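You operate a simulated robot arm through the tools that you are given. There is no shell and no other tool. Be economical: measure what you need, move in short steps, check, and stop when the job is done.

You run a simulated robot arm. Do the job below in one go: nothing can be reset, and whatever is moved stays where it is left.

TASK
Free the bolt, shut the door, lock it and try the handle.
Fine: thumb turn at LOCK, handle pressed once the door is locked.

Only the result counts: the job must be done as asked and must still hold three seconds after the hand-in. Knocking over, shifting, dropping, spilling or breaking anything else fails it.

THE ROBOT
A 7-joint arm with a fingered hand, fixed in place. Base frame: the origin is at the foot of the arm, x ahead of it, y to its left, z up. Readings come in m, degrees, newtons and seconds.
Its first joint turns from -69.0 to 172.0 degrees. Payload 5 kg.
The TCP is the grasp point between the finger pads, 0.032 m short of the fingertips. In the tool frame z runs along the fingers and y along their closing line. Largest opening 0.16 m; the body of the gripper starts 0.089 m behind the TCP. The gripper is a hand of 3 fingers: y runs from the thumb to the fingers, the wrist lies at [0, 0, -0.252] in the tool frame.
Orientation is that of the tool frame in the base frame, as a unit quaternion [w, x, y, z]. With the fingers straight down and closing along the base's y, the tool's x points along the base's -x, its y along +y and its z along -z.

THE INTERFACE
- The arm moves only by the tool apply_moves. Its argument "commands" is a list of rows, each a list of 2 entries, a list of its own where there are three numbers: the turn, a rotation vector about the tool's x, y, z in degrees, then the shift along the tool's x, y, z in m. In form: [[[wx, wy, wz], [tx, ty, tz]], ...]. A call has 1 to 10 rows; each row shifts and turns the commanded pose from where the row before left it, along the tool's axes as they then stand. A row lasts 0.2 s, in which the tool goes at most 0.05 m and 8.6 degrees; a call with a longer step from one row to the next is refused whole. A pose out of reach is approached as far as the arm can. The call stops where the force on the tool passes 40 N (or 10 N more than at its start, if that is more) or the arm is blocked; 0.2 s more then pass. In this call time passes only in rows, and 0.2 s behind the last. The reply holds the time, the measured pose of the TCP, the force on the tool along the base axes, the opening and the grip force, in the units named above and with some noise, with the torque about the TCP (base axes, N m) and any sound that the robot's microphone picked up, and new pictures: "show" is both (left out), scene, wrist or none.
- Cameras (640 x 400 px; columns grow to the right, rows downward): "scene" is fixed at [0.0496, -0.6491, 1.4701]; the picture's right is [0.60, -0.80, 0.00], its down [-0.24, -0.18, -0.95] and it looks along [0.76, 0.58, -0.30] (base axes); focal length 315 px, centre (320, 200). "wrist" rides on the gripper at [0.065, -0.004, -0.116] in the tool frame; the picture's right is [0.06, 1.00, 0.00], its down [-0.87, 0.05, -0.49] and it looks along [-0.49, 0.03, 0.87] (tool axes); focal length 261 px, centre (320, 200). There is no depth. A picture from a camera that has moved, and an enlarged one, comes with that camera's place and axes in the base frame and with its lens.
- slide_trunk(by): slides the trunk up (or, below 0, down) by that many m; the arm rides with it, the base frame stays. It gives what a move gives, with no picture.
- finger_targets(finger1, finger2, thumb_bend): sets how far each is bent, from 0 (flat) to 100 (curled in); at 30 the hand is open as for a grip, at 70 the pads meet at the TCP. One left out holds its place. A second passes; each finger stops where it meets its share of the squeeze, and holds until it gets a number again. It is the only way to open and close the hand. It gives what a move gives, with no picture; readings hold the bend of each and the force on the fingers (four entries, about 0 where the hand has none), thumb and palm.
- zoom(camera, box): a new picture of the part [left, top, right, bottom] of that camera's present view, enlarged. No time passes.
- finish_job(): hands the job in; it is judged then, once.

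Work in short steps. Places have to be worked out from the pictures, the camera data and where the tool is seen: move nearer, look again, correct. Check each grasp and each placing, and mend what went wrong. You have 120 turns and 200 pictures in all, those below and enlarged ones among them. Open the gripper and draw the arm clear of the work before you hand the job in, unless the task says otherwise; then end with one line.

The tools are called after "Call:" by a JSON object that holds its "method" and its "body". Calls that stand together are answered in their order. apply_moves: Moves the arm, as the interface text tells. Its arguments: {"type":"object","properties":{"commands":{"type":"array"},"show":{"type":"string","enum":["both","scene","wrist","none"]}},"required":["commands"]} The other tools are called the same way: slide_trunk (by) slides the trunk up or down; finger_targets (finger1, finger2, thumb_bend) moves the fingers one by one; zoom (camera, box) takes an enlarged picture of a part of a camera's view; finish_job () hands the job in.

At the start:

```text
clock: 0.0
tcp_pos: [0.7306, -0.2821, 1.1869]
orientation: [0.0, -0.001, 1.0, 0.0]
ft_force: [-0.4, -0.1, -0.1]
torque: [0.02, 0.02, 0.0]
grip_width: 0.1599
grasp_force: 0.0
shape: jaw
bend: [30.0, 30.0, 30.0]
finger forces: [0.0, 0.0, 0.0, 0.0, 0.0, 0.0]
trunk travel left (down, up): [-0.775, 0.165]
```

scene: 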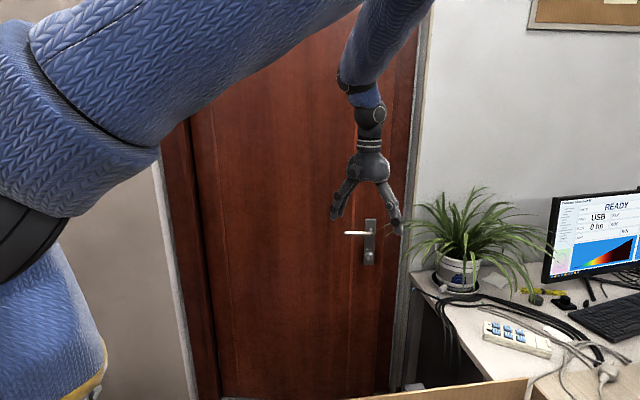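
wrist: 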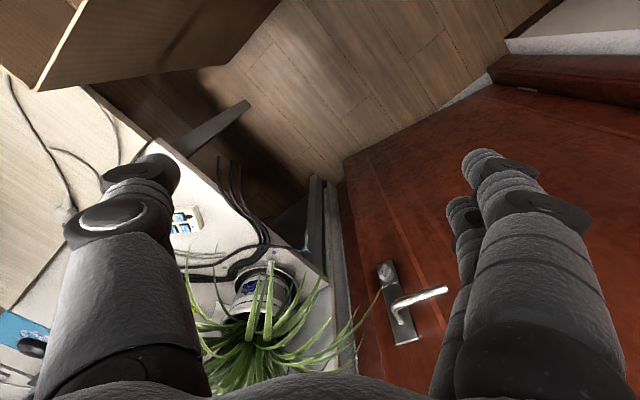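

I see a door with a lever handle and a plate below it, probably with the thumb turn. I'll zoom on both views first.

Call:
{"method": "zoom", "body": {"camera": "scene", "box": [320, 200, 420, 280]}}

Call:
{"method": "zoom", "body": {"camera": "wrist", "box": [340, 230, 480, 360]}}

Call:
{"method": "zoom", "body": {"camera": "scene", "box": [160, 200, 440, 400]}}

```text
5.00 times, centred on (370, 240) of scene
camera zoom: at [0.0496, -0.6491, 1.4701], right [0.6, -0.8, 0.0], down [-0.24, -0.18, -0.95], along [0.76, 0.58, -0.3], focal length 1574 px, centre (70, 0)
```

zoom: 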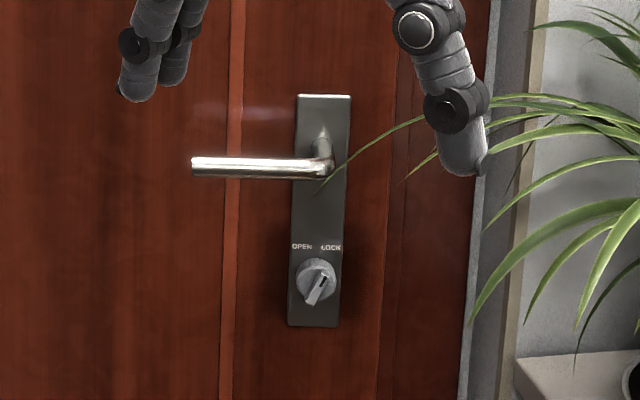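

```text
3.08 times, centred on (410, 295) of wrist
camera zoom: at [0.6647, -0.2849, 1.3022], right [-0.06, 1.0, 0.0], down [0.87, 0.05, 0.49], along [0.49, 0.03, -0.87], focal length 802 px, centre (43, -92)
```

zoom: 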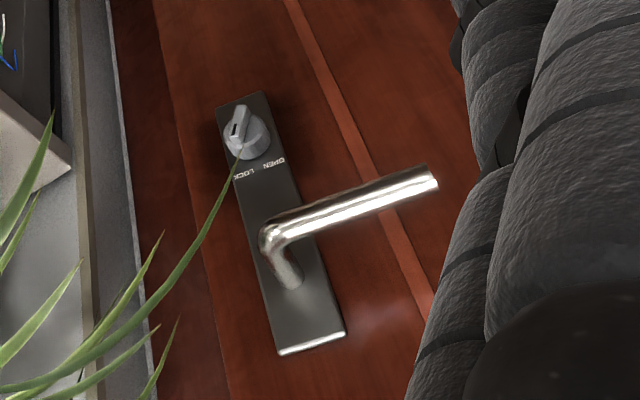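

```text
2.00 times, centred on (300, 300) of scene
camera zoom: at [0.0496, -0.6491, 1.4701], right [0.6, -0.8, 0.0], down [-0.24, -0.18, -0.95], along [0.76, 0.58, -0.3], focal length 630 px, centre (360, 0)
```

zoom: 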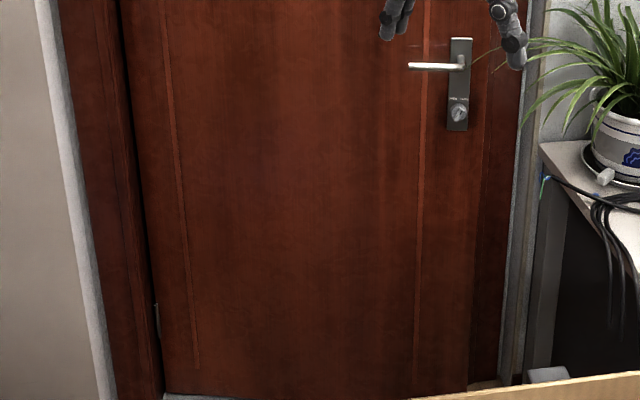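

From two views, I put the thumb turn at about (1.096,-0.105,0.865), the lever elbow at (1.052,-0.129,0.988) and the lever tip at (1.018,-0.034,0.973). The thumb turn seems to point at LOCK with the door ajar; I'll check the edges.

Call:
{"method": "zoom", "body": {"camera": "scene", "box": [340, 240, 440, 400]}}

Call:
{"method": "zoom", "body": {"camera": "wrist", "box": [270, 100, 430, 400]}}

Call:
{"method": "zoom", "body": {"camera": "scene", "box": [355, 240, 385, 270]}}

Call:
{"method": "zoom", "body": {"camera": "scene", "box": [380, 0, 440, 240]}}

Call:
{"method": "zoom", "body": {"camera": "scene", "box": [150, 100, 260, 400]}}

```text
2.50 times, centred on (390, 320) of scene
camera zoom: at [0.0496, -0.6491, 1.4701], right [0.6, -0.8, 0.0], down [-0.24, -0.18, -0.95], along [0.76, 0.58, -0.3], focal length 787 px, centre (145, -100)
```

zoom: 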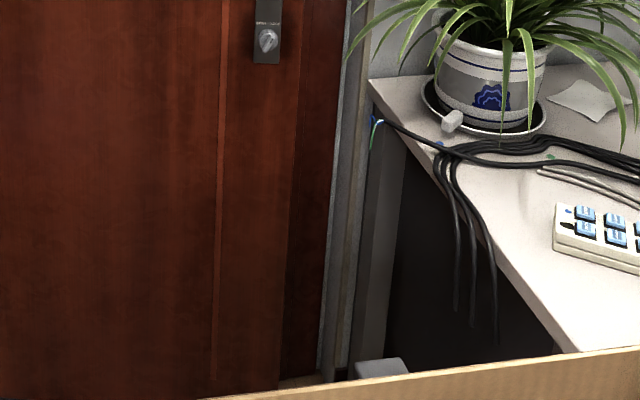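

```text
1.33 times, centred on (350, 250) of wrist
camera zoom: at [0.6647, -0.2849, 1.3022], right [-0.06, 1.0, 0.0], down [0.87, 0.05, 0.49], along [0.49, 0.03, -0.87], focal length 348 px, centre (280, 133)
```

zoom: 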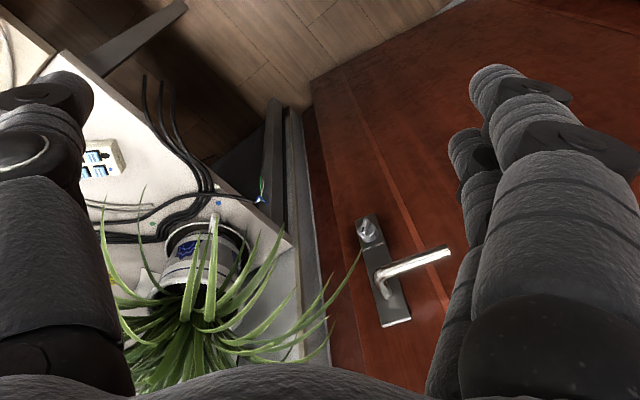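

```text
13.33 times, centred on (370, 255) of scene
camera zoom: at [0.0496, -0.6491, 1.4701], right [0.6, -0.8, 0.0], down [-0.24, -0.18, -0.95], along [0.76, 0.58, -0.3], focal length 4197 px, centre (-347, -533)
```

zoom: 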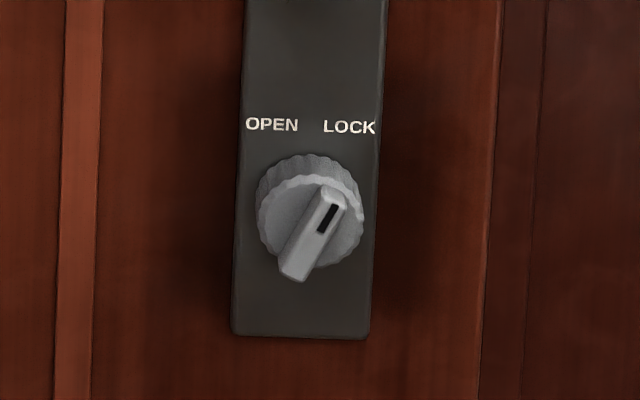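

```text
1.67 times, centred on (410, 120) of scene
camera zoom: at [0.0496, -0.6491, 1.4701], right [0.6, -0.8, 0.0], down [-0.24, -0.18, -0.95], along [0.76, 0.58, -0.3], focal length 525 px, centre (170, 333)
```

zoom: 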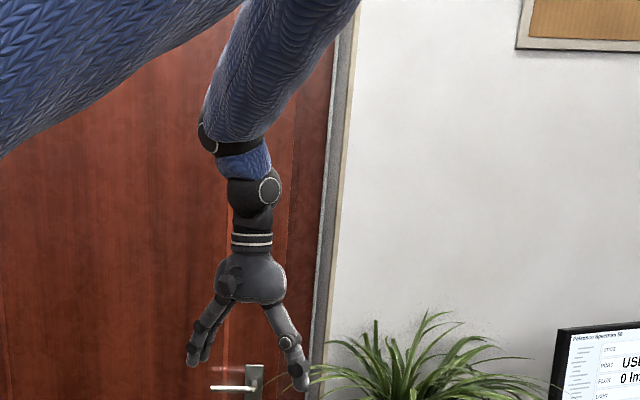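

```text
1.33 times, centred on (205, 250) of scene
camera zoom: at [0.0496, -0.6491, 1.4701], right [0.6, -0.8, 0.0], down [-0.24, -0.18, -0.95], along [0.76, 0.58, -0.3], focal length 420 px, centre (473, 133)
```

zoom: 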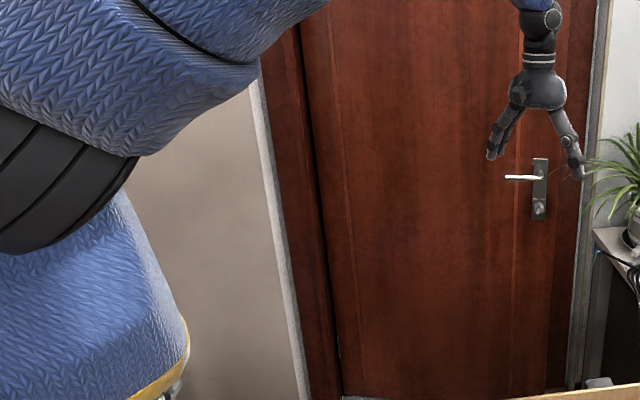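

The door swings towards me and stands about 15–20° ajar, latch edge about 0.25 m in front of its jamb, with the bolt at LOCK. I'll pitch the tool from pointing down to horizontal, facing the door, in place.

Call:
{"method": "apply_moves", "body": {"commands": [[[0, -8.5, 0], [0, 0, 0]], [[0, -8.5, 0], [0, 0, 0]], [[0, -8.5, 0], [0, 0, 0]], [[0, -8.5, 0], [0, 0, 0]], [[0, -8.5, 0], [0, 0, 0]], [[0, -8.5, 0], [0, 0, 0]], [[0, -8.5, 0], [0, 0, 0]], [[0, -8.5, 0], [0, 0, 0]], [[0, -8.5, 0], [0, 0, 0]], [[0, -8.5, 0], [0, 0, 0]]]}}

```text
clock: 2.4
tcp_pos: [0.7309, -0.26, 1.1635]
orientation: [0.604, -0.065, 0.794, -0.006]
ft_force: [-0.4, 0.0, -0.3]
torque: [0.03, 0.0, 0.07]
grip_width: 0.1601
grasp_force: 0.2
shape: jaw
bend: [30.0, 30.0, 30.0]
finger forces: [0.0, 0.1, 0.1, 0.1, 0.1, 0.0]
out of reach, approached as far as the arm can: row 9, 10
trunk travel left (down, up): [-0.775, 0.165]
stopped in row 10: the arm was blocked; the commanded pose is now the measured one
camera wrist: at [0.6034, -0.2786, 1.1328], right [-0.11, 0.98, -0.15], down [-0.25, 0.12, 0.96], along [0.96, 0.15, 0.23], focal length 261 px, centre (320, 200)
```

scene: 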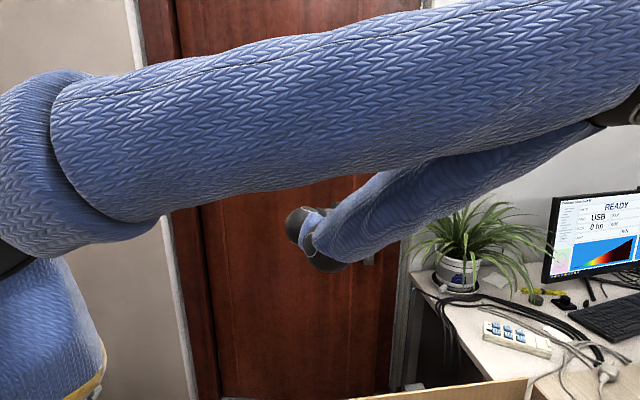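
wrist: 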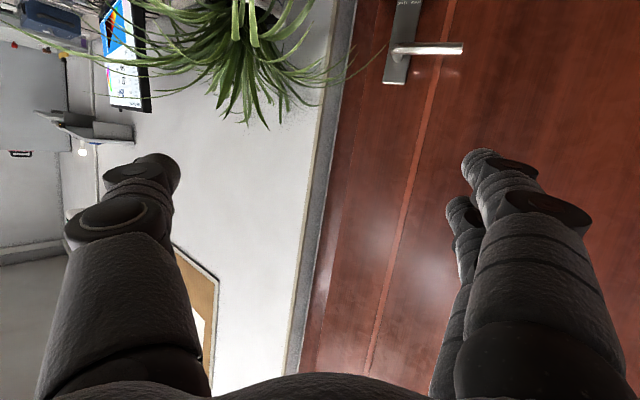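

Blocked near a joint limit at about 74° pitch, so the arm is too folded here. I'll move the hand forward and left (well short of the door) and try the rest of the turn.

Call:
{"method": "apply_moves", "body": {"commands": [[[0, 0, 0], [0, 0.01, 0.03]], [[0, 0, 0], [0, 0.02, 0.04]], [[0, -4, 0], [0, 0.02, 0.03]], [[-4, -4, 0], [0, 0.02, 0.0]], [[-4, -4, 0], [0, 0.0, 0.0]]]}}

```text
clock: 3.6
tcp_pos: [0.8304, -0.1935, 1.1534]
orientation: [0.674, -0.112, 0.728, 0.056]
ft_force: [0.6, 0.1, 0.2]
torque: [0.01, 0.02, 0.02]
grip_width: 0.1597
grasp_force: 0.0
shape: jaw
bend: [30.0, 30.0, 30.0]
finger forces: [0.0, 0.1, 0.0, 0.0, 0.1, 0.0]
out of reach, approached as far as the arm can: row 4, 5
trunk travel left (down, up): [-0.775, 0.165]
camera wrist: at [0.7157, -0.2296, 1.0983], right [-0.24, 0.96, -0.13], down [-0.43, 0.01, 0.9], along [0.87, 0.28, 0.41], focal length 261 px, centre (320, 200)
```

scene: 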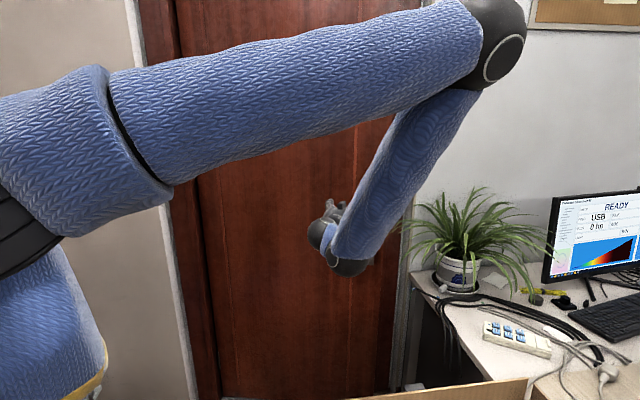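
wrist: 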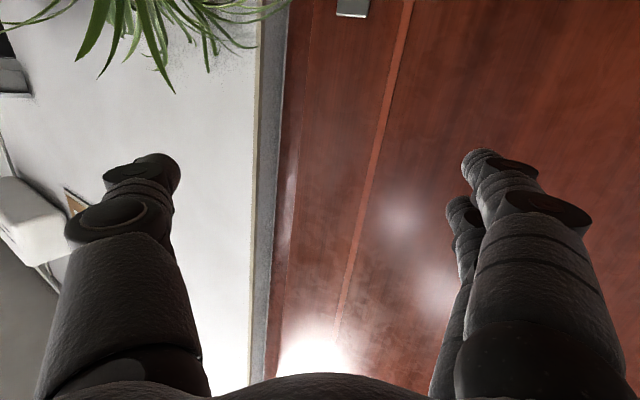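

The shoulder and elbow sit high, so the wrist bend runs out. I'll lower the trunk to put the shoulder nearer to knob height; the hand is clear of everything below.

Call:
{"method": "slide_trunk", "body": {"by": -0.2}}

Call:
{"method": "apply_moves", "body": {"commands": [[[0, -4, 0], [-0.03, 0, 0]], [[0, -4, 0], [-0.03, 0.0, 0.0]]]}}

```text
clock: 5.8
tcp_pos: [0.8303, -0.1921, 0.9546]
orientation: [0.674, -0.111, 0.728, 0.055]
ft_force: [0.3, 0.0, 0.0]
torque: [0.01, 0.0, 0.01]
grip_width: 0.1602
grasp_force: 0.1
shape: jaw
bend: [30.0, 30.0, 30.0]
finger forces: [0.1, 0.0, 0.0, 0.0, 0.1, 0.0]
trunk travel left (down, up): [-0.575, 0.365]
```

```text
clock: 6.4
tcp_pos: [0.8327, -0.1895, 1.0148]
orientation: [0.722, -0.109, 0.68, 0.064]
ft_force: [0.3, 0.5, -0.5]
torque: [-0.01, 0.04, -0.05]
grip_width: 0.1599
grasp_force: 0.0
shape: jaw
bend: [30.0, 30.0, 30.0]
finger forces: [0.0, 0.1, 0.0, 0.0, 0.0, 0.0]
trunk travel left (down, up): [-0.575, 0.365]
camera wrist: at [0.7254, -0.2237, 0.9427], right [-0.23, 0.96, -0.13], down [-0.55, -0.02, 0.84], along [0.8, 0.27, 0.53], focal length 261 px, centre (320, 200)
```

scene: 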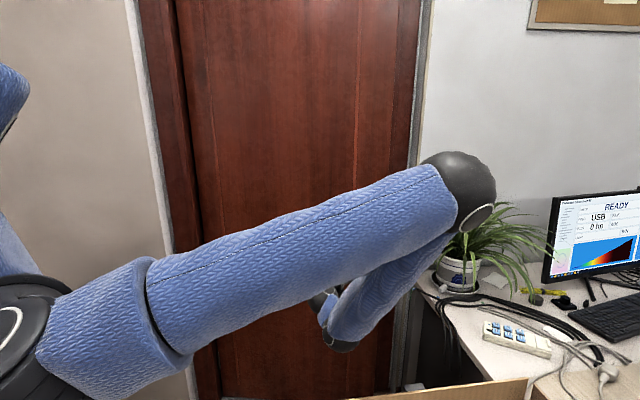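
wrist: 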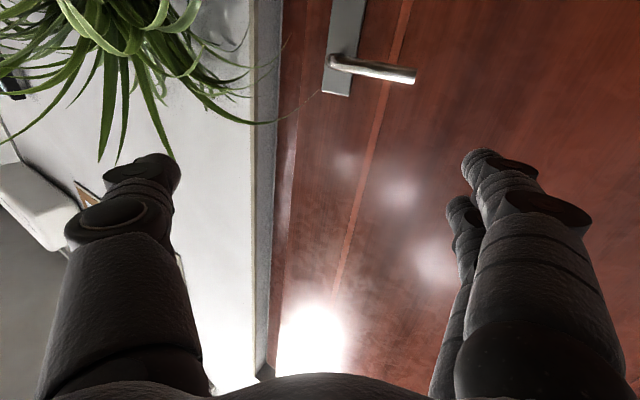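

The tool is now almost level, heading about 14°. I'll lower it to knob height with a bit more yaw and view the knob.

Call:
{"method": "apply_moves", "body": {"commands": [[[-2, 0, 0], [0.04, 0, 0]], [[-2, 2, 0], [0.04, 0.0, 0.0]], [[0, 1, 0], [0.04, 0.0, 0.0]], [[0, 0, 0], [0.03, 0.0, 0.0]]]}}

```text
clock: 7.4
tcp_pos: [0.8118, -0.2425, 0.9518]
orientation: [0.699, -0.137, 0.697, 0.084]
ft_force: [-0.1, 0.1, -0.3]
torque: [0.0, -0.03, 0.03]
grip_width: 0.1601
grasp_force: 0.1
shape: jaw
bend: [30.0, 30.0, 30.0]
finger forces: [0.0, 0.0, 0.0, 0.0, 0.1, 0.1]
out of reach, approached as far as the arm can: row 1, 2, 3, 4
trunk travel left (down, up): [-0.575, 0.365]
camera wrist: at [0.704, -0.2861, 0.8876], right [-0.31, 0.94, -0.14], down [-0.5, -0.04, 0.87], along [0.81, 0.33, 0.48], focal length 261 px, centre (320, 200)
```

scene: 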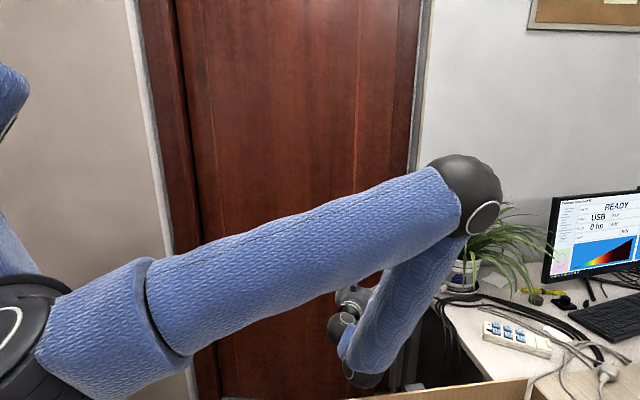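
wrist: 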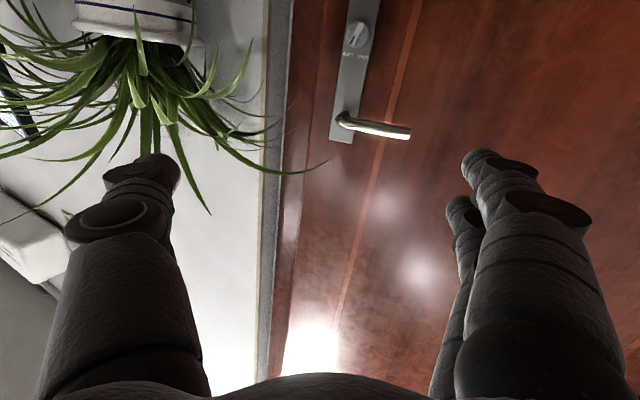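

The wrist limit appears whenever the hand is low relative to the shoulder. I'll raise the hand and move forward a bit, then drop the trunk further.

Call:
{"method": "apply_moves", "body": {"commands": [[[0, 0, 0], [-0.04, 0.01, 0]], [[0, -2, 0], [-0.04, 0.02, 0.0]], [[0, -1, 0], [-0.04, 0.02, 0.02]]], "show": "none"}}

Call:
{"method": "slide_trunk", "body": {"by": -0.15}}

Call:
{"method": "apply_moves", "body": {"commands": [[[0, 0, 0], [0, 0.01, 0.02]]]}}

```text
clock: 8.2
tcp_pos: [0.8124, -0.1795, 1.0702]
orientation: [0.719, -0.132, 0.677, 0.086]
ft_force: [-0.3, -0.7, -0.3]
torque: [-0.02, 0.04, -0.02]
grip_width: 0.1598
grasp_force: 0.1
shape: jaw
bend: [30.0, 30.0, 30.0]
finger forces: [0.0, 0.1, 0.1, 0.1, 0.1, 0.0]
trunk travel left (down, up): [-0.575, 0.365]
```

```text
clock: 9.9
tcp_pos: [0.813, -0.1795, 0.9199]
orientation: [0.718, -0.133, 0.677, 0.088]
ft_force: [0.2, 0.9, 0.4]
torque: [0.01, -0.01, -0.01]
grip_width: 0.1598
grasp_force: 0.1
shape: jaw
bend: [30.0, 30.0, 30.0]
finger forces: [0.1, 0.0, 0.1, 0.0, 0.0, 0.0]
trunk travel left (down, up): [-0.425, 0.515]
```

```text
clock: 10.3
tcp_pos: [0.8286, -0.1652, 0.9194]
orientation: [0.718, -0.133, 0.677, 0.087]
ft_force: [0.2, 0.7, -0.4]
torque: [0.0, 0.01, -0.02]
grip_width: 0.16
grasp_force: 0.0
shape: jaw
bend: [30.0, 30.0, 30.0]
finger forces: [0.1, 0.0, 0.0, 0.0, 0.0, 0.1]
trunk travel left (down, up): [-0.425, 0.515]
camera wrist: at [0.7241, -0.207, 0.8486], right [-0.3, 0.94, -0.13], down [-0.54, -0.05, 0.84], along [0.78, 0.33, 0.53], focal length 261 px, centre (320, 200)
```

scene: 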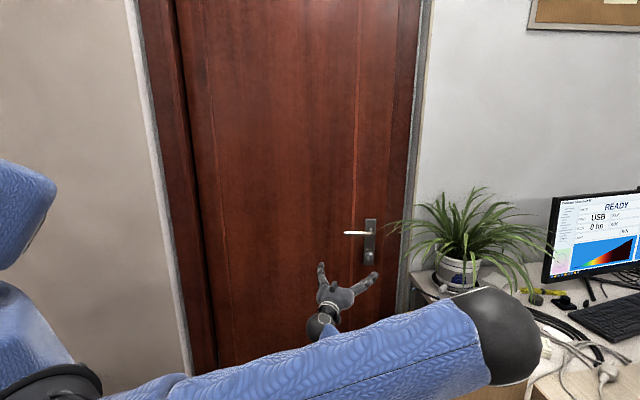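
wrist: 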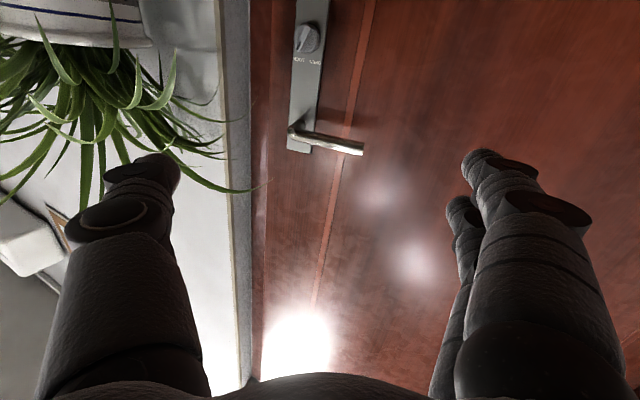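

The view is clear now. I'll zoom on the handle in both cameras to refine positions.

Call:
{"method": "zoom", "body": {"camera": "wrist", "box": [260, 0, 400, 160]}}

Call:
{"method": "zoom", "body": {"camera": "scene", "box": [310, 210, 410, 350]}}

```text
2.50 times, centred on (330, 80) of wrist
camera zoom: at [0.7241, -0.207, 0.8486], right [-0.3, 0.94, -0.13], down [-0.54, -0.05, 0.84], along [0.78, 0.33, 0.53], focal length 652 px, centre (295, 500)
```

zoom: 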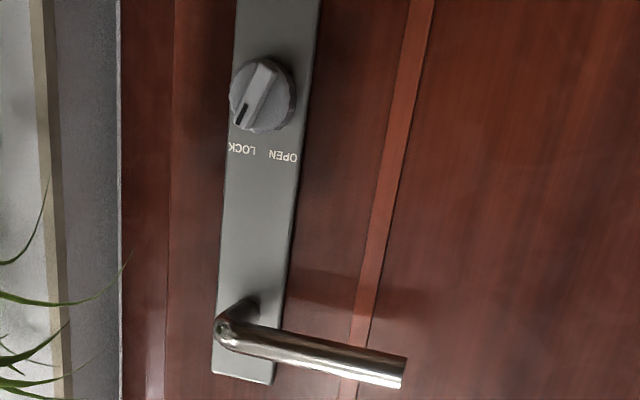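

```text
2.86 times, centred on (360, 280) of scene
camera zoom: at [0.0496, -0.6491, 1.4701], right [0.6, -0.8, 0.0], down [-0.24, -0.18, -0.95], along [0.76, 0.58, -0.3], focal length 899 px, centre (206, -29)
```

zoom: 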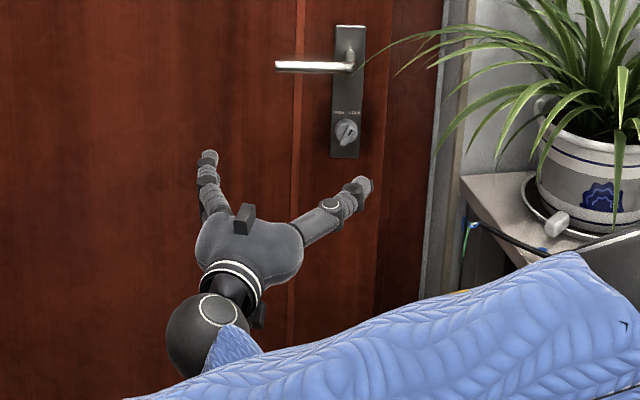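

Better triangulation: the wing is at about (1.107,-0.102,0.855), door normal heading about 35°, and the door needs about 0.12 m of closing. I'll yaw to face it, move in front of the knob with a standoff, then roll about 34° to match the wing.

Call:
{"method": "apply_moves", "body": {"commands": [[[-8, 2.8, 0], [0, 0, 0]], [[-8.4, 0, 0], [0, 0, 0]], [[0, 0, 0], [0.022, -0.035, 0.025]], [[0, 0, 0], [0.022, -0.035, 0.025]], [[0, 0, 0], [0.022, -0.035, 0.025]]]}}

```text
clock: 11.5
tcp_pos: [0.9524, -0.2132, 0.8595]
orientation: [0.675, -0.236, 0.675, 0.182]
ft_force: [0.7, 0.4, -0.6]
torque: [-0.03, 0.0, 0.01]
grip_width: 0.1598
grasp_force: 0.1
shape: jaw
bend: [30.0, 30.0, 30.0]
finger forces: [0.1, 0.0, 0.0, 0.0, 0.1, 0.0]
trunk travel left (down, up): [-0.425, 0.515]
camera wrist: at [0.8595, -0.286, 0.7974], right [-0.56, 0.82, -0.14], down [-0.46, -0.17, 0.87], along [0.69, 0.55, 0.47], focal length 261 px, centre (320, 200)
```

scene: 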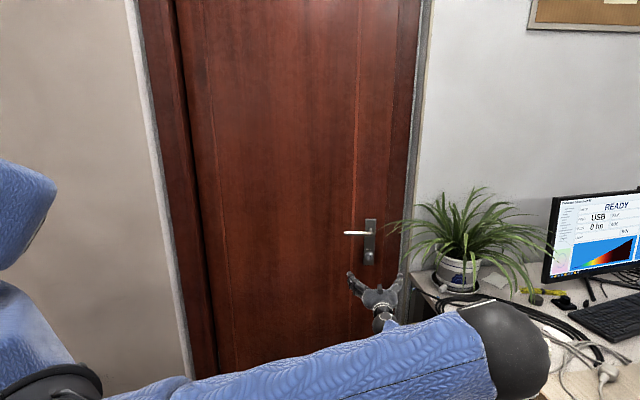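
wrist: 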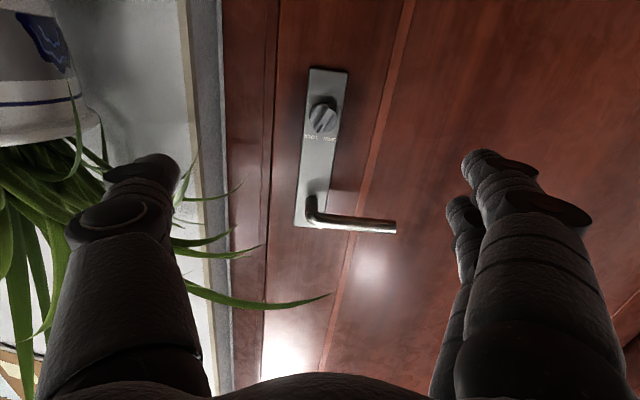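

Good position. I'll zoom on the knob for a closer fix.

Call:
{"method": "zoom", "body": {"camera": "wrist", "box": [280, 50, 400, 240]}}

Call:
{"method": "zoom", "body": {"camera": "scene", "box": [330, 210, 430, 330]}}

```text
2.11 times, centred on (340, 145) of wrist
camera zoom: at [0.8595, -0.286, 0.7974], right [-0.56, 0.82, -0.14], down [-0.46, -0.17, 0.87], along [0.69, 0.55, 0.47], focal length 549 px, centre (278, 316)
```

zoom: 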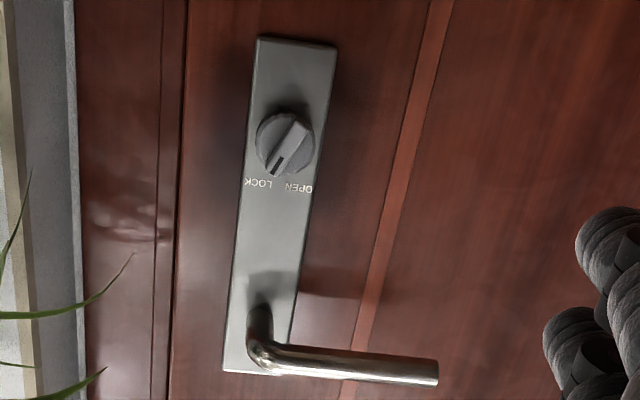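

```text
3.33 times, centred on (380, 270) of scene
camera zoom: at [0.0496, -0.6491, 1.4701], right [0.6, -0.8, 0.0], down [-0.24, -0.18, -0.95], along [0.76, 0.58, -0.3], focal length 1049 px, centre (120, -33)
```

zoom: 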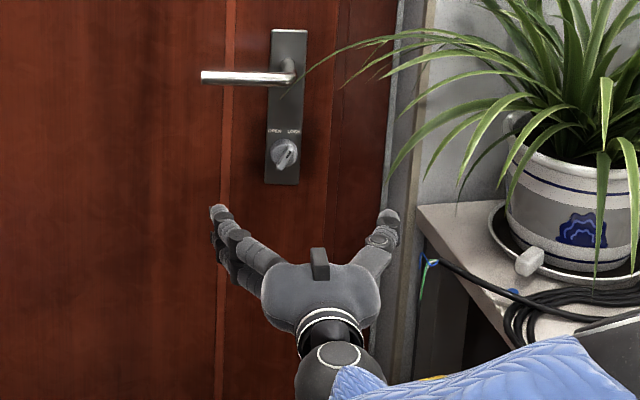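

The wing is now fixed at (1.0985,-0.105,0.857), normal heading 35°; the TCP is 0.18 m back and nearly on axis. I'll roll to the wing's angle, advance part way and half-close the fingers.

Call:
{"method": "apply_moves", "body": {"commands": [[[0, 0, 0], [0, 0.006, 0.02]], [[0, 0, 8], [0, 0, 0.02]], [[0, 0, 8.5], [0, 0, 0.02]], [[0, 0, 8.5], [0, 0, 0.02]], [[0, 0, 8], [0, 0, 0]]], "show": "none"}}

Call:
{"method": "finger_targets", "body": {"finger1": 52, "finger2": 52, "thumb_bend": 52}}

Call:
{"method": "apply_moves", "body": {"commands": [[[0, 0, 0], [0, 0, 0.01]]]}}

```text
clock: 12.7
tcp_pos: [1.0156, -0.1629, 0.8564]
orientation: [0.596, -0.033, 0.714, 0.366]
ft_force: [-0.4, 0.1, -0.1]
torque: [0.01, 0.05, 0.01]
grip_width: 0.1599
grasp_force: 0.0
shape: jaw
bend: [30.0, 30.0, 30.0]
finger forces: [0.0, 0.1, 0.0, 0.0, 0.1, 0.1]
trunk travel left (down, up): [-0.425, 0.515]
```

```text
clock: 13.7
tcp_pos: [1.0149, -0.1645, 0.8567]
orientation: [0.596, -0.034, 0.714, 0.365]
ft_force: [0.3, 0.2, 0.4]
torque: [0.03, 0.01, -0.03]
grip_width: 0.0799
grasp_force: 0.0
shape: fingers
bend: [52.0, 52.0, 52.0]
finger forces: [0.1, 0.0, 0.0, 0.0, 0.0, 0.0]
trunk travel left (down, up): [-0.425, 0.515]
```

```text
clock: 14.1
tcp_pos: [1.0235, -0.1592, 0.8572]
orientation: [0.595, -0.034, 0.715, 0.365]
ft_force: [-0.9, 0.2, -0.6]
torque: [0.0, -0.02, 0.01]
grip_width: 0.0798
grasp_force: 0.1
shape: fingers
bend: [52.0, 52.0, 52.0]
finger forces: [0.0, 0.1, 0.0, 0.0, 0.0, 0.0]
trunk travel left (down, up): [-0.425, 0.515]
camera wrist: at [0.9098, -0.2011, 0.8003], right [-0.5, 0.75, 0.43], down [-0.18, -0.57, 0.8], along [0.85, 0.32, 0.42], focal length 261 px, centre (320, 200)
```

scene: 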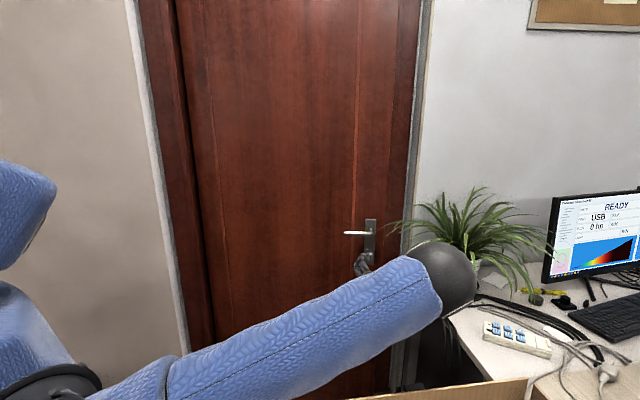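
wrist: 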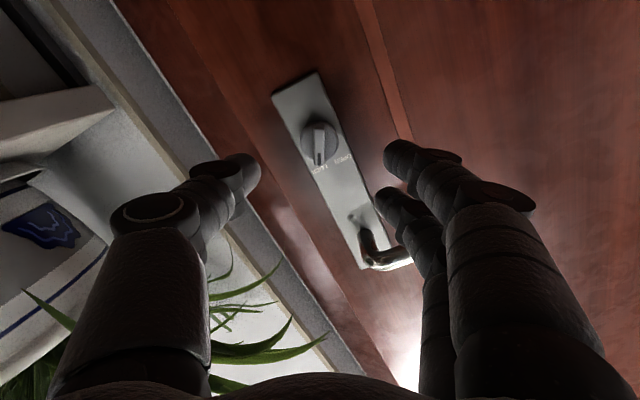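

The wing lines up with the tool's grip plane in the wrist view, about 0.092 m ahead of the TCP. I'll advance 0.05 m and check.

Call:
{"method": "apply_moves", "body": {"commands": [[[0, 0, 0], [0, 0.002, 0.025]], [[0, 0, 0], [0, 0.001, 0.025]]]}}

Call:
{"method": "zoom", "body": {"camera": "wrist", "box": [220, 80, 420, 220]}}

Call:
{"method": "zoom", "body": {"camera": "scene", "box": [330, 210, 410, 280]}}

```text
clock: 14.7
tcp_pos: [1.0433, -0.1422, 0.8818]
orientation: [0.594, -0.033, 0.716, 0.365]
ft_force: [0.2, 0.0, -0.6]
torque: [-0.04, 0.03, 0.02]
grip_width: 0.0799
grasp_force: 0.0
shape: fingers
bend: [52.0, 52.0, 52.0]
finger forces: [0.1, 0.0, 0.1, 0.1, 0.0, 0.1]
out of reach, approached as far as the arm can: row 1, 2
trunk travel left (down, up): [-0.425, 0.515]
camera wrist: at [0.9302, -0.1838, 0.8244], right [-0.5, 0.75, 0.43], down [-0.18, -0.57, 0.8], along [0.85, 0.32, 0.42], focal length 261 px, centre (320, 200)
```

scene: 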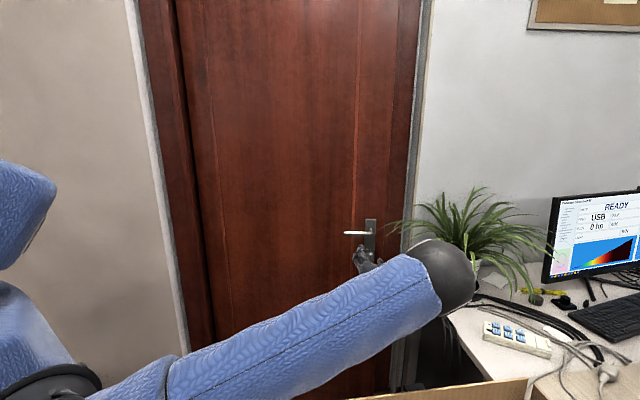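
wrist: 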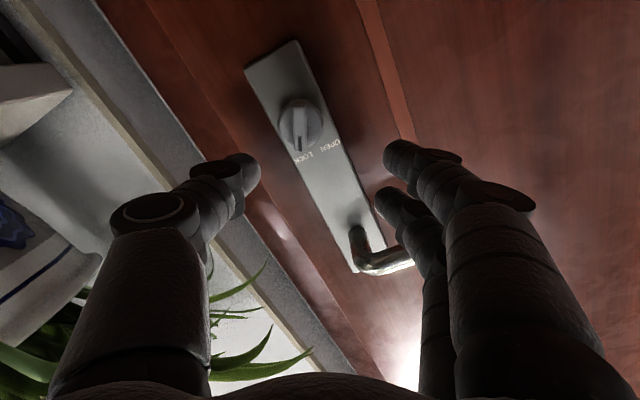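

```text
2.86 times, centred on (320, 150) of wrist
camera zoom: at [0.9302, -0.1838, 0.8244], right [-0.5, 0.75, 0.43], down [-0.18, -0.57, 0.8], along [0.85, 0.32, 0.42], focal length 745 px, centre (320, 343)
```

zoom: 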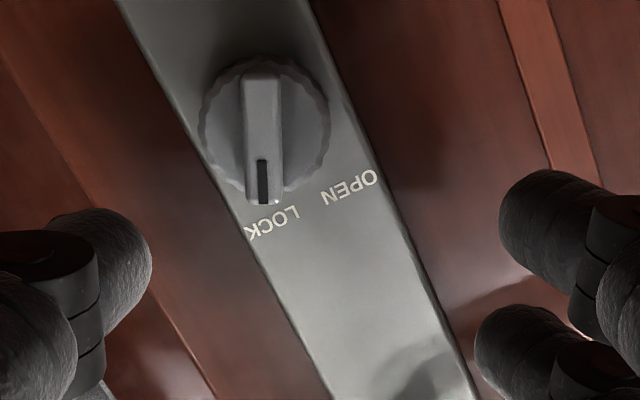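

```text
5.71 times, centred on (370, 245) of scene
camera zoom: at [0.0496, -0.6491, 1.4701], right [0.6, -0.8, 0.0], down [-0.24, -0.18, -0.95], along [0.76, 0.58, -0.3], focal length 1799 px, centre (34, -57)
```

zoom: 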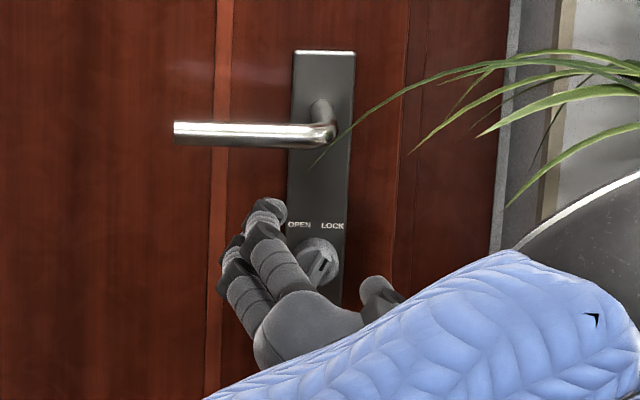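

The arm ran short: it drifted 2.5 cm high and stopped 0.07 m short of the knob. As before, it wants the shoulder lower. The elbow has roughly 0.14 m of room above the wooden edge, so I'll lower the trunk 0.08 m and raise the hand back.

Call:
{"method": "slide_trunk", "body": {"by": -0.08}}

Call:
{"method": "apply_moves", "body": {"commands": [[[0, 0, 0], [-0.025, 0.015, 0.01]], [[0, 0, 0], [-0.02, 0.01, 0.01]]]}}

```text
clock: 15.9
tcp_pos: [1.0431, -0.1412, 0.8012]
orientation: [0.595, -0.034, 0.715, 0.364]
ft_force: [-0.5, -1.0, 0.6]
torque: [0.01, 0.05, -0.02]
grip_width: 0.0796
grasp_force: 0.0
shape: fingers
bend: [52.0, 52.0, 52.0]
finger forces: [0.0, 0.1, 0.0, 0.1, 0.0, 0.0]
trunk travel left (down, up): [-0.345, 0.595]
```

```text
clock: 16.5
tcp_pos: [1.0597, -0.131, 0.8507]
orientation: [0.595, -0.033, 0.716, 0.364]
ft_force: [-1.1, 0.6, -1.2]
torque: [-0.02, 0.0, -0.01]
grip_width: 0.0796
grasp_force: 0.1
shape: fingers
bend: [52.0, 52.0, 52.0]
finger forces: [0.0, 0.0, 0.0, 0.0, 0.0, 0.1]
trunk travel left (down, up): [-0.345, 0.595]
camera wrist: at [0.9472, -0.1722, 0.7946], right [-0.5, 0.75, 0.43], down [-0.18, -0.57, 0.8], along [0.85, 0.32, 0.42], focal length 261 px, centre (320, 200)
```

scene: 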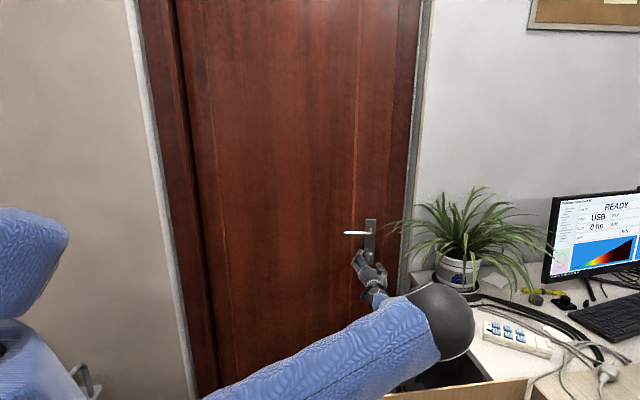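
wrist: 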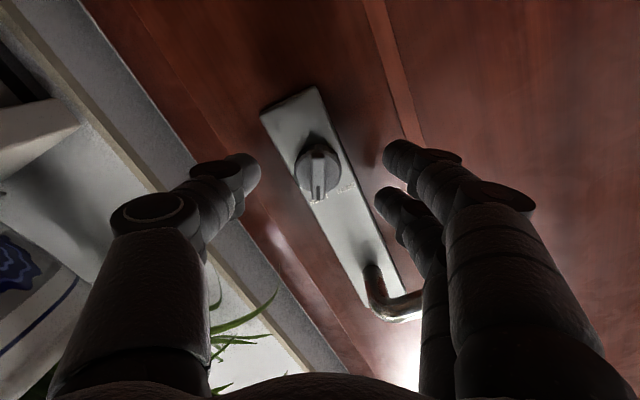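

Reach is restored and the wing sits at the middle of the grip, 0.047 m past the TCP. I'll advance 0.03 m in small rows.

Call:
{"method": "apply_moves", "body": {"commands": [[[0, 0, 0], [-0.002, 0.001, 0.01]], [[0, 0, 0], [-0.001, 0.001, 0.01]], [[0, 0, 0], [0, 0, 0.01]]]}}

Call:
{"method": "zoom", "body": {"camera": "wrist", "box": [220, 100, 420, 240]}}

Call:
{"method": "zoom", "body": {"camera": "scene", "box": [330, 220, 410, 300]}}

```text
clock: 17.3
tcp_pos: [1.0823, -0.1148, 0.8577]
orientation: [0.595, -0.034, 0.716, 0.363]
ft_force: [-0.2, -0.1, 0.4]
torque: [-0.02, -0.02, 0.01]
grip_width: 0.0795
grasp_force: 0.1
shape: fingers
bend: [52.0, 52.0, 52.0]
finger forces: [0.0, 0.0, 0.0, 0.0, 0.0, 0.1]
out of reach, approached as far as the arm can: row 3
trunk travel left (down, up): [-0.345, 0.595]
camera wrist: at [0.9696, -0.1576, 0.8002], right [-0.5, 0.76, 0.43], down [-0.18, -0.57, 0.8], along [0.85, 0.32, 0.42], focal length 261 px, centre (320, 200)
```

scene: 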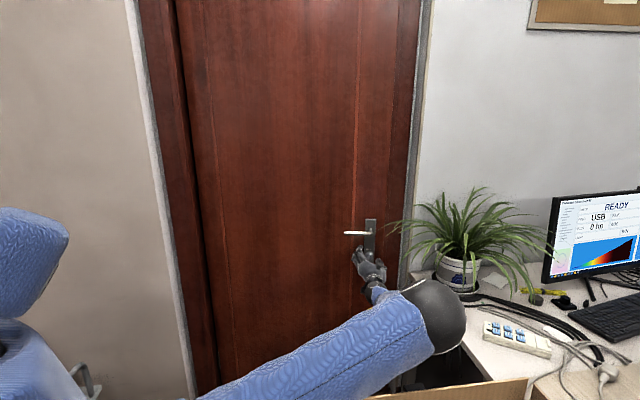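
wrist: 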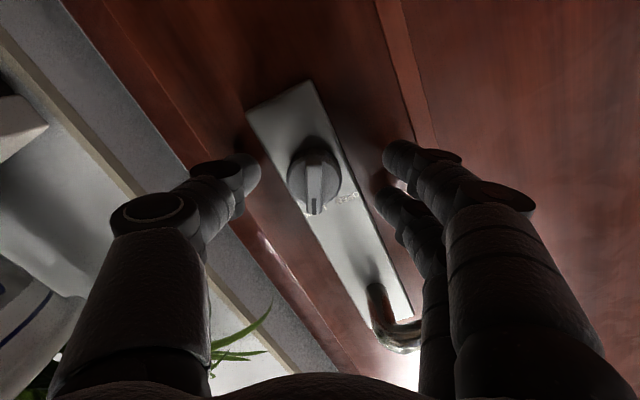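

```text
2.86 times, centred on (320, 170) of wrist
camera zoom: at [0.9696, -0.1576, 0.8002], right [-0.5, 0.76, 0.43], down [-0.18, -0.57, 0.8], along [0.85, 0.32, 0.42], focal length 745 px, centre (320, 286)
```

zoom: 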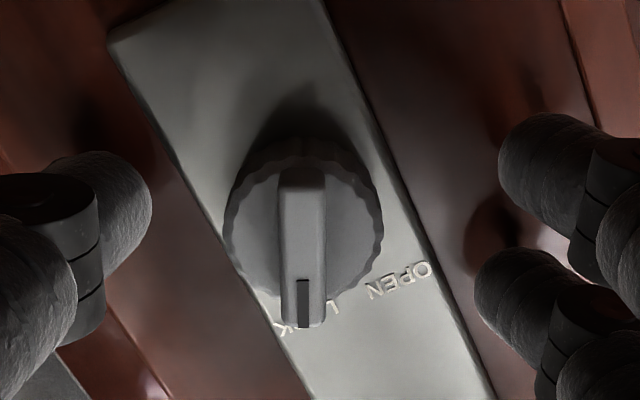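

```text
5.00 times, centred on (370, 260) of scene
camera zoom: at [0.0496, -0.6491, 1.4701], right [0.6, -0.8, 0.0], down [-0.24, -0.18, -0.95], along [0.76, 0.58, -0.3], focal length 1574 px, centre (70, -100)
```

zoom: 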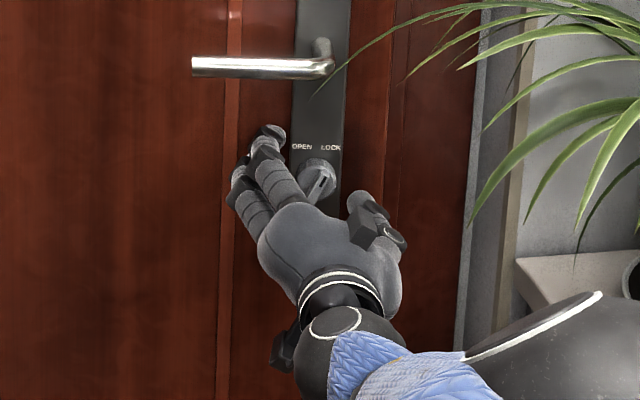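

The fingers straddle the wing, with tips about 1.3 cm past its front. Closing on it now.

Call:
{"method": "finger_targets", "body": {"finger1": 70, "finger2": 70, "thumb_bend": 70}}

Call:
{"method": "zoom", "body": {"camera": "wrist", "box": [220, 100, 420, 240]}}

```text
clock: 18.3
tcp_pos: [1.0836, -0.1152, 0.8575]
orientation: [0.595, -0.035, 0.716, 0.364]
ft_force: [0.7, -1.5, -0.3]
torque: [-0.14, -0.36, 0.24]
grip_width: 0.0322
grasp_force: 15.2
shape: fingers
bend: [67.0, 59.0, 64.0]
finger forces: [2.4, 12.6, 0.0, 0.0, 15.2, 0.0]
trunk travel left (down, up): [-0.345, 0.595]
```

```text
2.86 times, centred on (320, 170) of wrist
camera zoom: at [0.9696, -0.1575, 0.8], right [-0.5, 0.76, 0.43], down [-0.18, -0.57, 0.8], along [0.85, 0.32, 0.42], focal length 745 px, centre (320, 286)
```

zoom: 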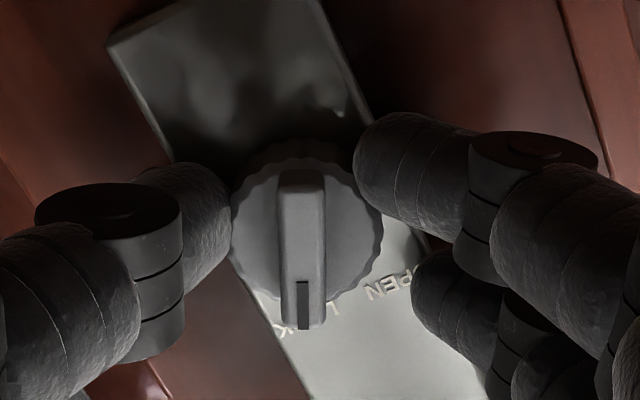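

The fingers hold the knurled disc (32 mm) with 15 N, which may well do. I'll try a small turn counterclockwise (−z) and check that the knob follows.

Call:
{"method": "apply_moves", "body": {"commands": [[[0, 0, -6], [0, 0, 0]], [[0, 0, -6], [0, 0, 0]]], "show": "none"}}

Call:
{"method": "zoom", "body": {"camera": "wrist", "box": [220, 100, 420, 240]}}

```text
clock: 18.9
tcp_pos: [1.0827, -0.116, 0.8568]
orientation: [0.63, -0.109, 0.709, 0.299]
ft_force: [4.1, -3.9, -3.1]
torque: [-0.14, 0.02, -0.01]
grip_width: 0.032
grasp_force: 12.3
shape: fingers
bend: [67.0, 62.0, 65.0]
finger forces: [3.6, 5.9, 0.0, 0.0, 15.6, 0.0]
trunk travel left (down, up): [-0.345, 0.595]
```

```text
2.86 times, centred on (320, 170) of wrist
camera zoom: at [0.9768, -0.1682, 0.7949], right [-0.54, 0.81, 0.23], down [-0.28, -0.43, 0.86], along [0.79, 0.4, 0.45], focal length 745 px, centre (320, 286)
```

zoom: 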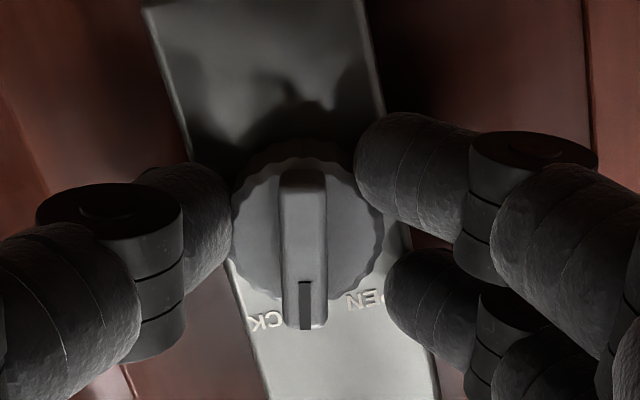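

The knob turns with the hand. I'll continue.

Call:
{"method": "apply_moves", "body": {"commands": [[[0, 0, -7], [0, 0, 0]], [[0, 0, -7], [0, 0, 0]], [[0, 0, -7], [0, 0, 0]], [[0, 0, -7], [0, 0, 0]], [[0, 0, -7], [0, 0, 0]]], "show": "none"}}

Call:
{"method": "zoom", "body": {"camera": "wrist", "box": [220, 100, 420, 240]}}

Call:
{"method": "zoom", "body": {"camera": "scene", "box": [340, 220, 400, 280]}}

```text
clock: 20.1
tcp_pos: [1.0828, -0.1168, 0.855]
orientation: [0.69, -0.317, 0.644, 0.096]
ft_force: [5.6, -11.1, -10.2]
torque: [-0.09, 0.2, -0.33]
grip_width: 0.0321
grasp_force: 13.6
shape: fingers
bend: [67.0, 66.0, 65.0]
finger forces: [8.5, 2.6, 0.0, 0.0, 16.0, 0.0]
trunk travel left (down, up): [-0.345, 0.595]
```

```text
2.86 times, centred on (320, 170) of wrist
camera zoom: at [0.9993, -0.2009, 0.7971], right [-0.53, 0.76, -0.37], down [-0.57, 0.01, 0.82], along [0.63, 0.65, 0.43], focal length 745 px, centre (320, 286)
```

zoom: 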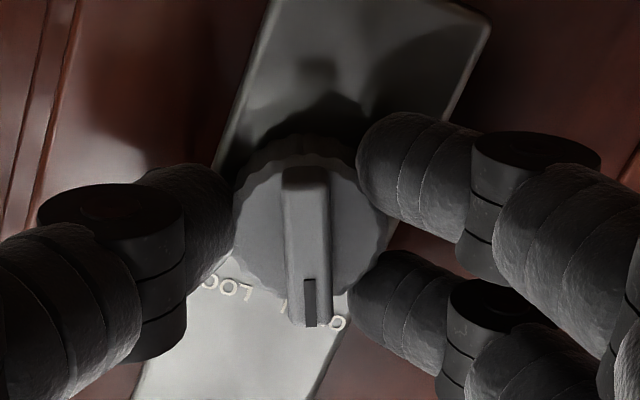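

```text
6.67 times, centred on (370, 250) of scene
camera zoom: at [0.0496, -0.6491, 1.4701], right [0.6, -0.8, 0.0], down [-0.24, -0.18, -0.95], along [0.76, 0.58, -0.3], focal length 2098 px, centre (-13, -133)
```

zoom: 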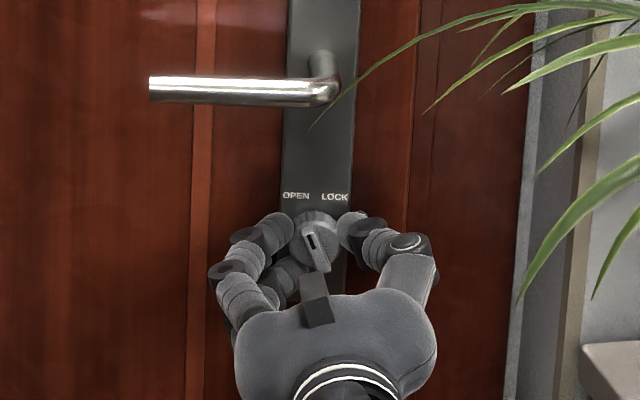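

The wing has passed vertical towards OPEN (about −15 to −20°). I'll continue to its stop.

Call:
{"method": "apply_moves", "body": {"commands": [[[0, 0, -6], [0, 0, 0]], [[0, 0, -6], [0, 0, 0]]], "show": "none"}}

Call:
{"method": "zoom", "body": {"camera": "wrist", "box": [220, 100, 420, 240]}}

Call:
{"method": "zoom", "body": {"camera": "scene", "box": [350, 240, 380, 270]}}

```text
clock: 20.7
tcp_pos: [1.085, -0.1156, 0.8558]
orientation: [0.696, -0.382, 0.607, 0.025]
ft_force: [6.3, -13.1, -9.3]
torque: [0.42, 0.72, -0.69]
grip_width: 0.0346
grasp_force: 16.4
shape: fingers
bend: [67.0, 67.0, 65.0]
finger forces: [5.2, 3.8, 0.0, 0.0, 24.0, 0.1]
trunk travel left (down, up): [-0.345, 0.595]
```

```text
2.86 times, centred on (320, 170) of wrist
camera zoom: at [1.0065, -0.2106, 0.8042], right [-0.48, 0.68, -0.56], down [-0.66, 0.14, 0.74], along [0.58, 0.72, 0.38], focal length 745 px, centre (320, 286)
```

zoom: 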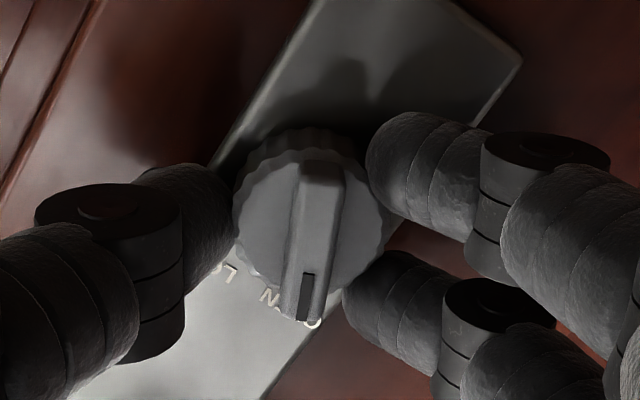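

```text
13.33 times, centred on (365, 255) of scene
camera zoom: at [0.0496, -0.6491, 1.4701], right [0.6, -0.8, 0.0], down [-0.24, -0.18, -0.95], along [0.76, 0.58, -0.3], focal length 4197 px, centre (-280, -533)
```

zoom: 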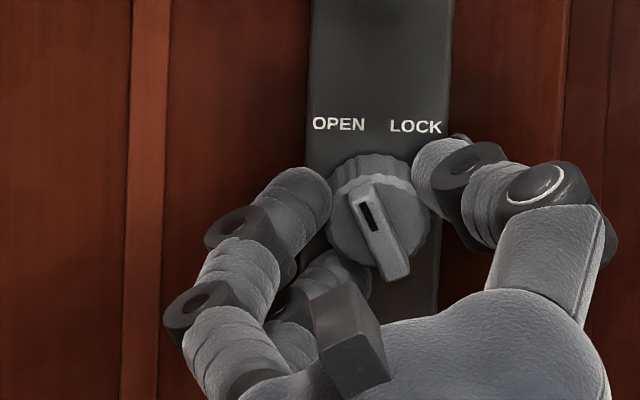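

The knob is near the mirrored position of LOCK; I'll turn a little more to confirm the stop.

Call:
{"method": "apply_moves", "body": {"commands": [[[0, 0, -6], [0, 0, 0]], [[0, 0, -5], [0, 0, 0]]], "show": "none"}}

Call:
{"method": "zoom", "body": {"camera": "scene", "box": [350, 240, 380, 270]}}

```text
clock: 21.3
tcp_pos: [1.0837, -0.1175, 0.8552]
orientation: [0.696, -0.437, 0.568, -0.043]
ft_force: [10.1, -18.3, -6.5]
torque: [1.36, 1.37, -1.26]
grip_width: 0.0393
grasp_force: 32.3
shape: fingers
bend: [66.0, 67.0, 64.0]
finger forces: [4.5, 17.2, 0.0, 0.0, 42.4, 0.0]
trunk travel left (down, up): [-0.345, 0.595]
```

```text
13.33 times, centred on (365, 255) of scene
camera zoom: at [0.0496, -0.6491, 1.4701], right [0.6, -0.8, 0.0], down [-0.24, -0.18, -0.95], along [0.76, 0.58, -0.3], focal length 4197 px, centre (-280, -533)
```

zoom: 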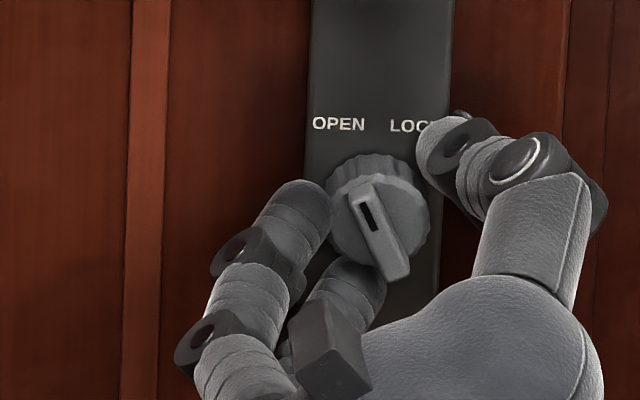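

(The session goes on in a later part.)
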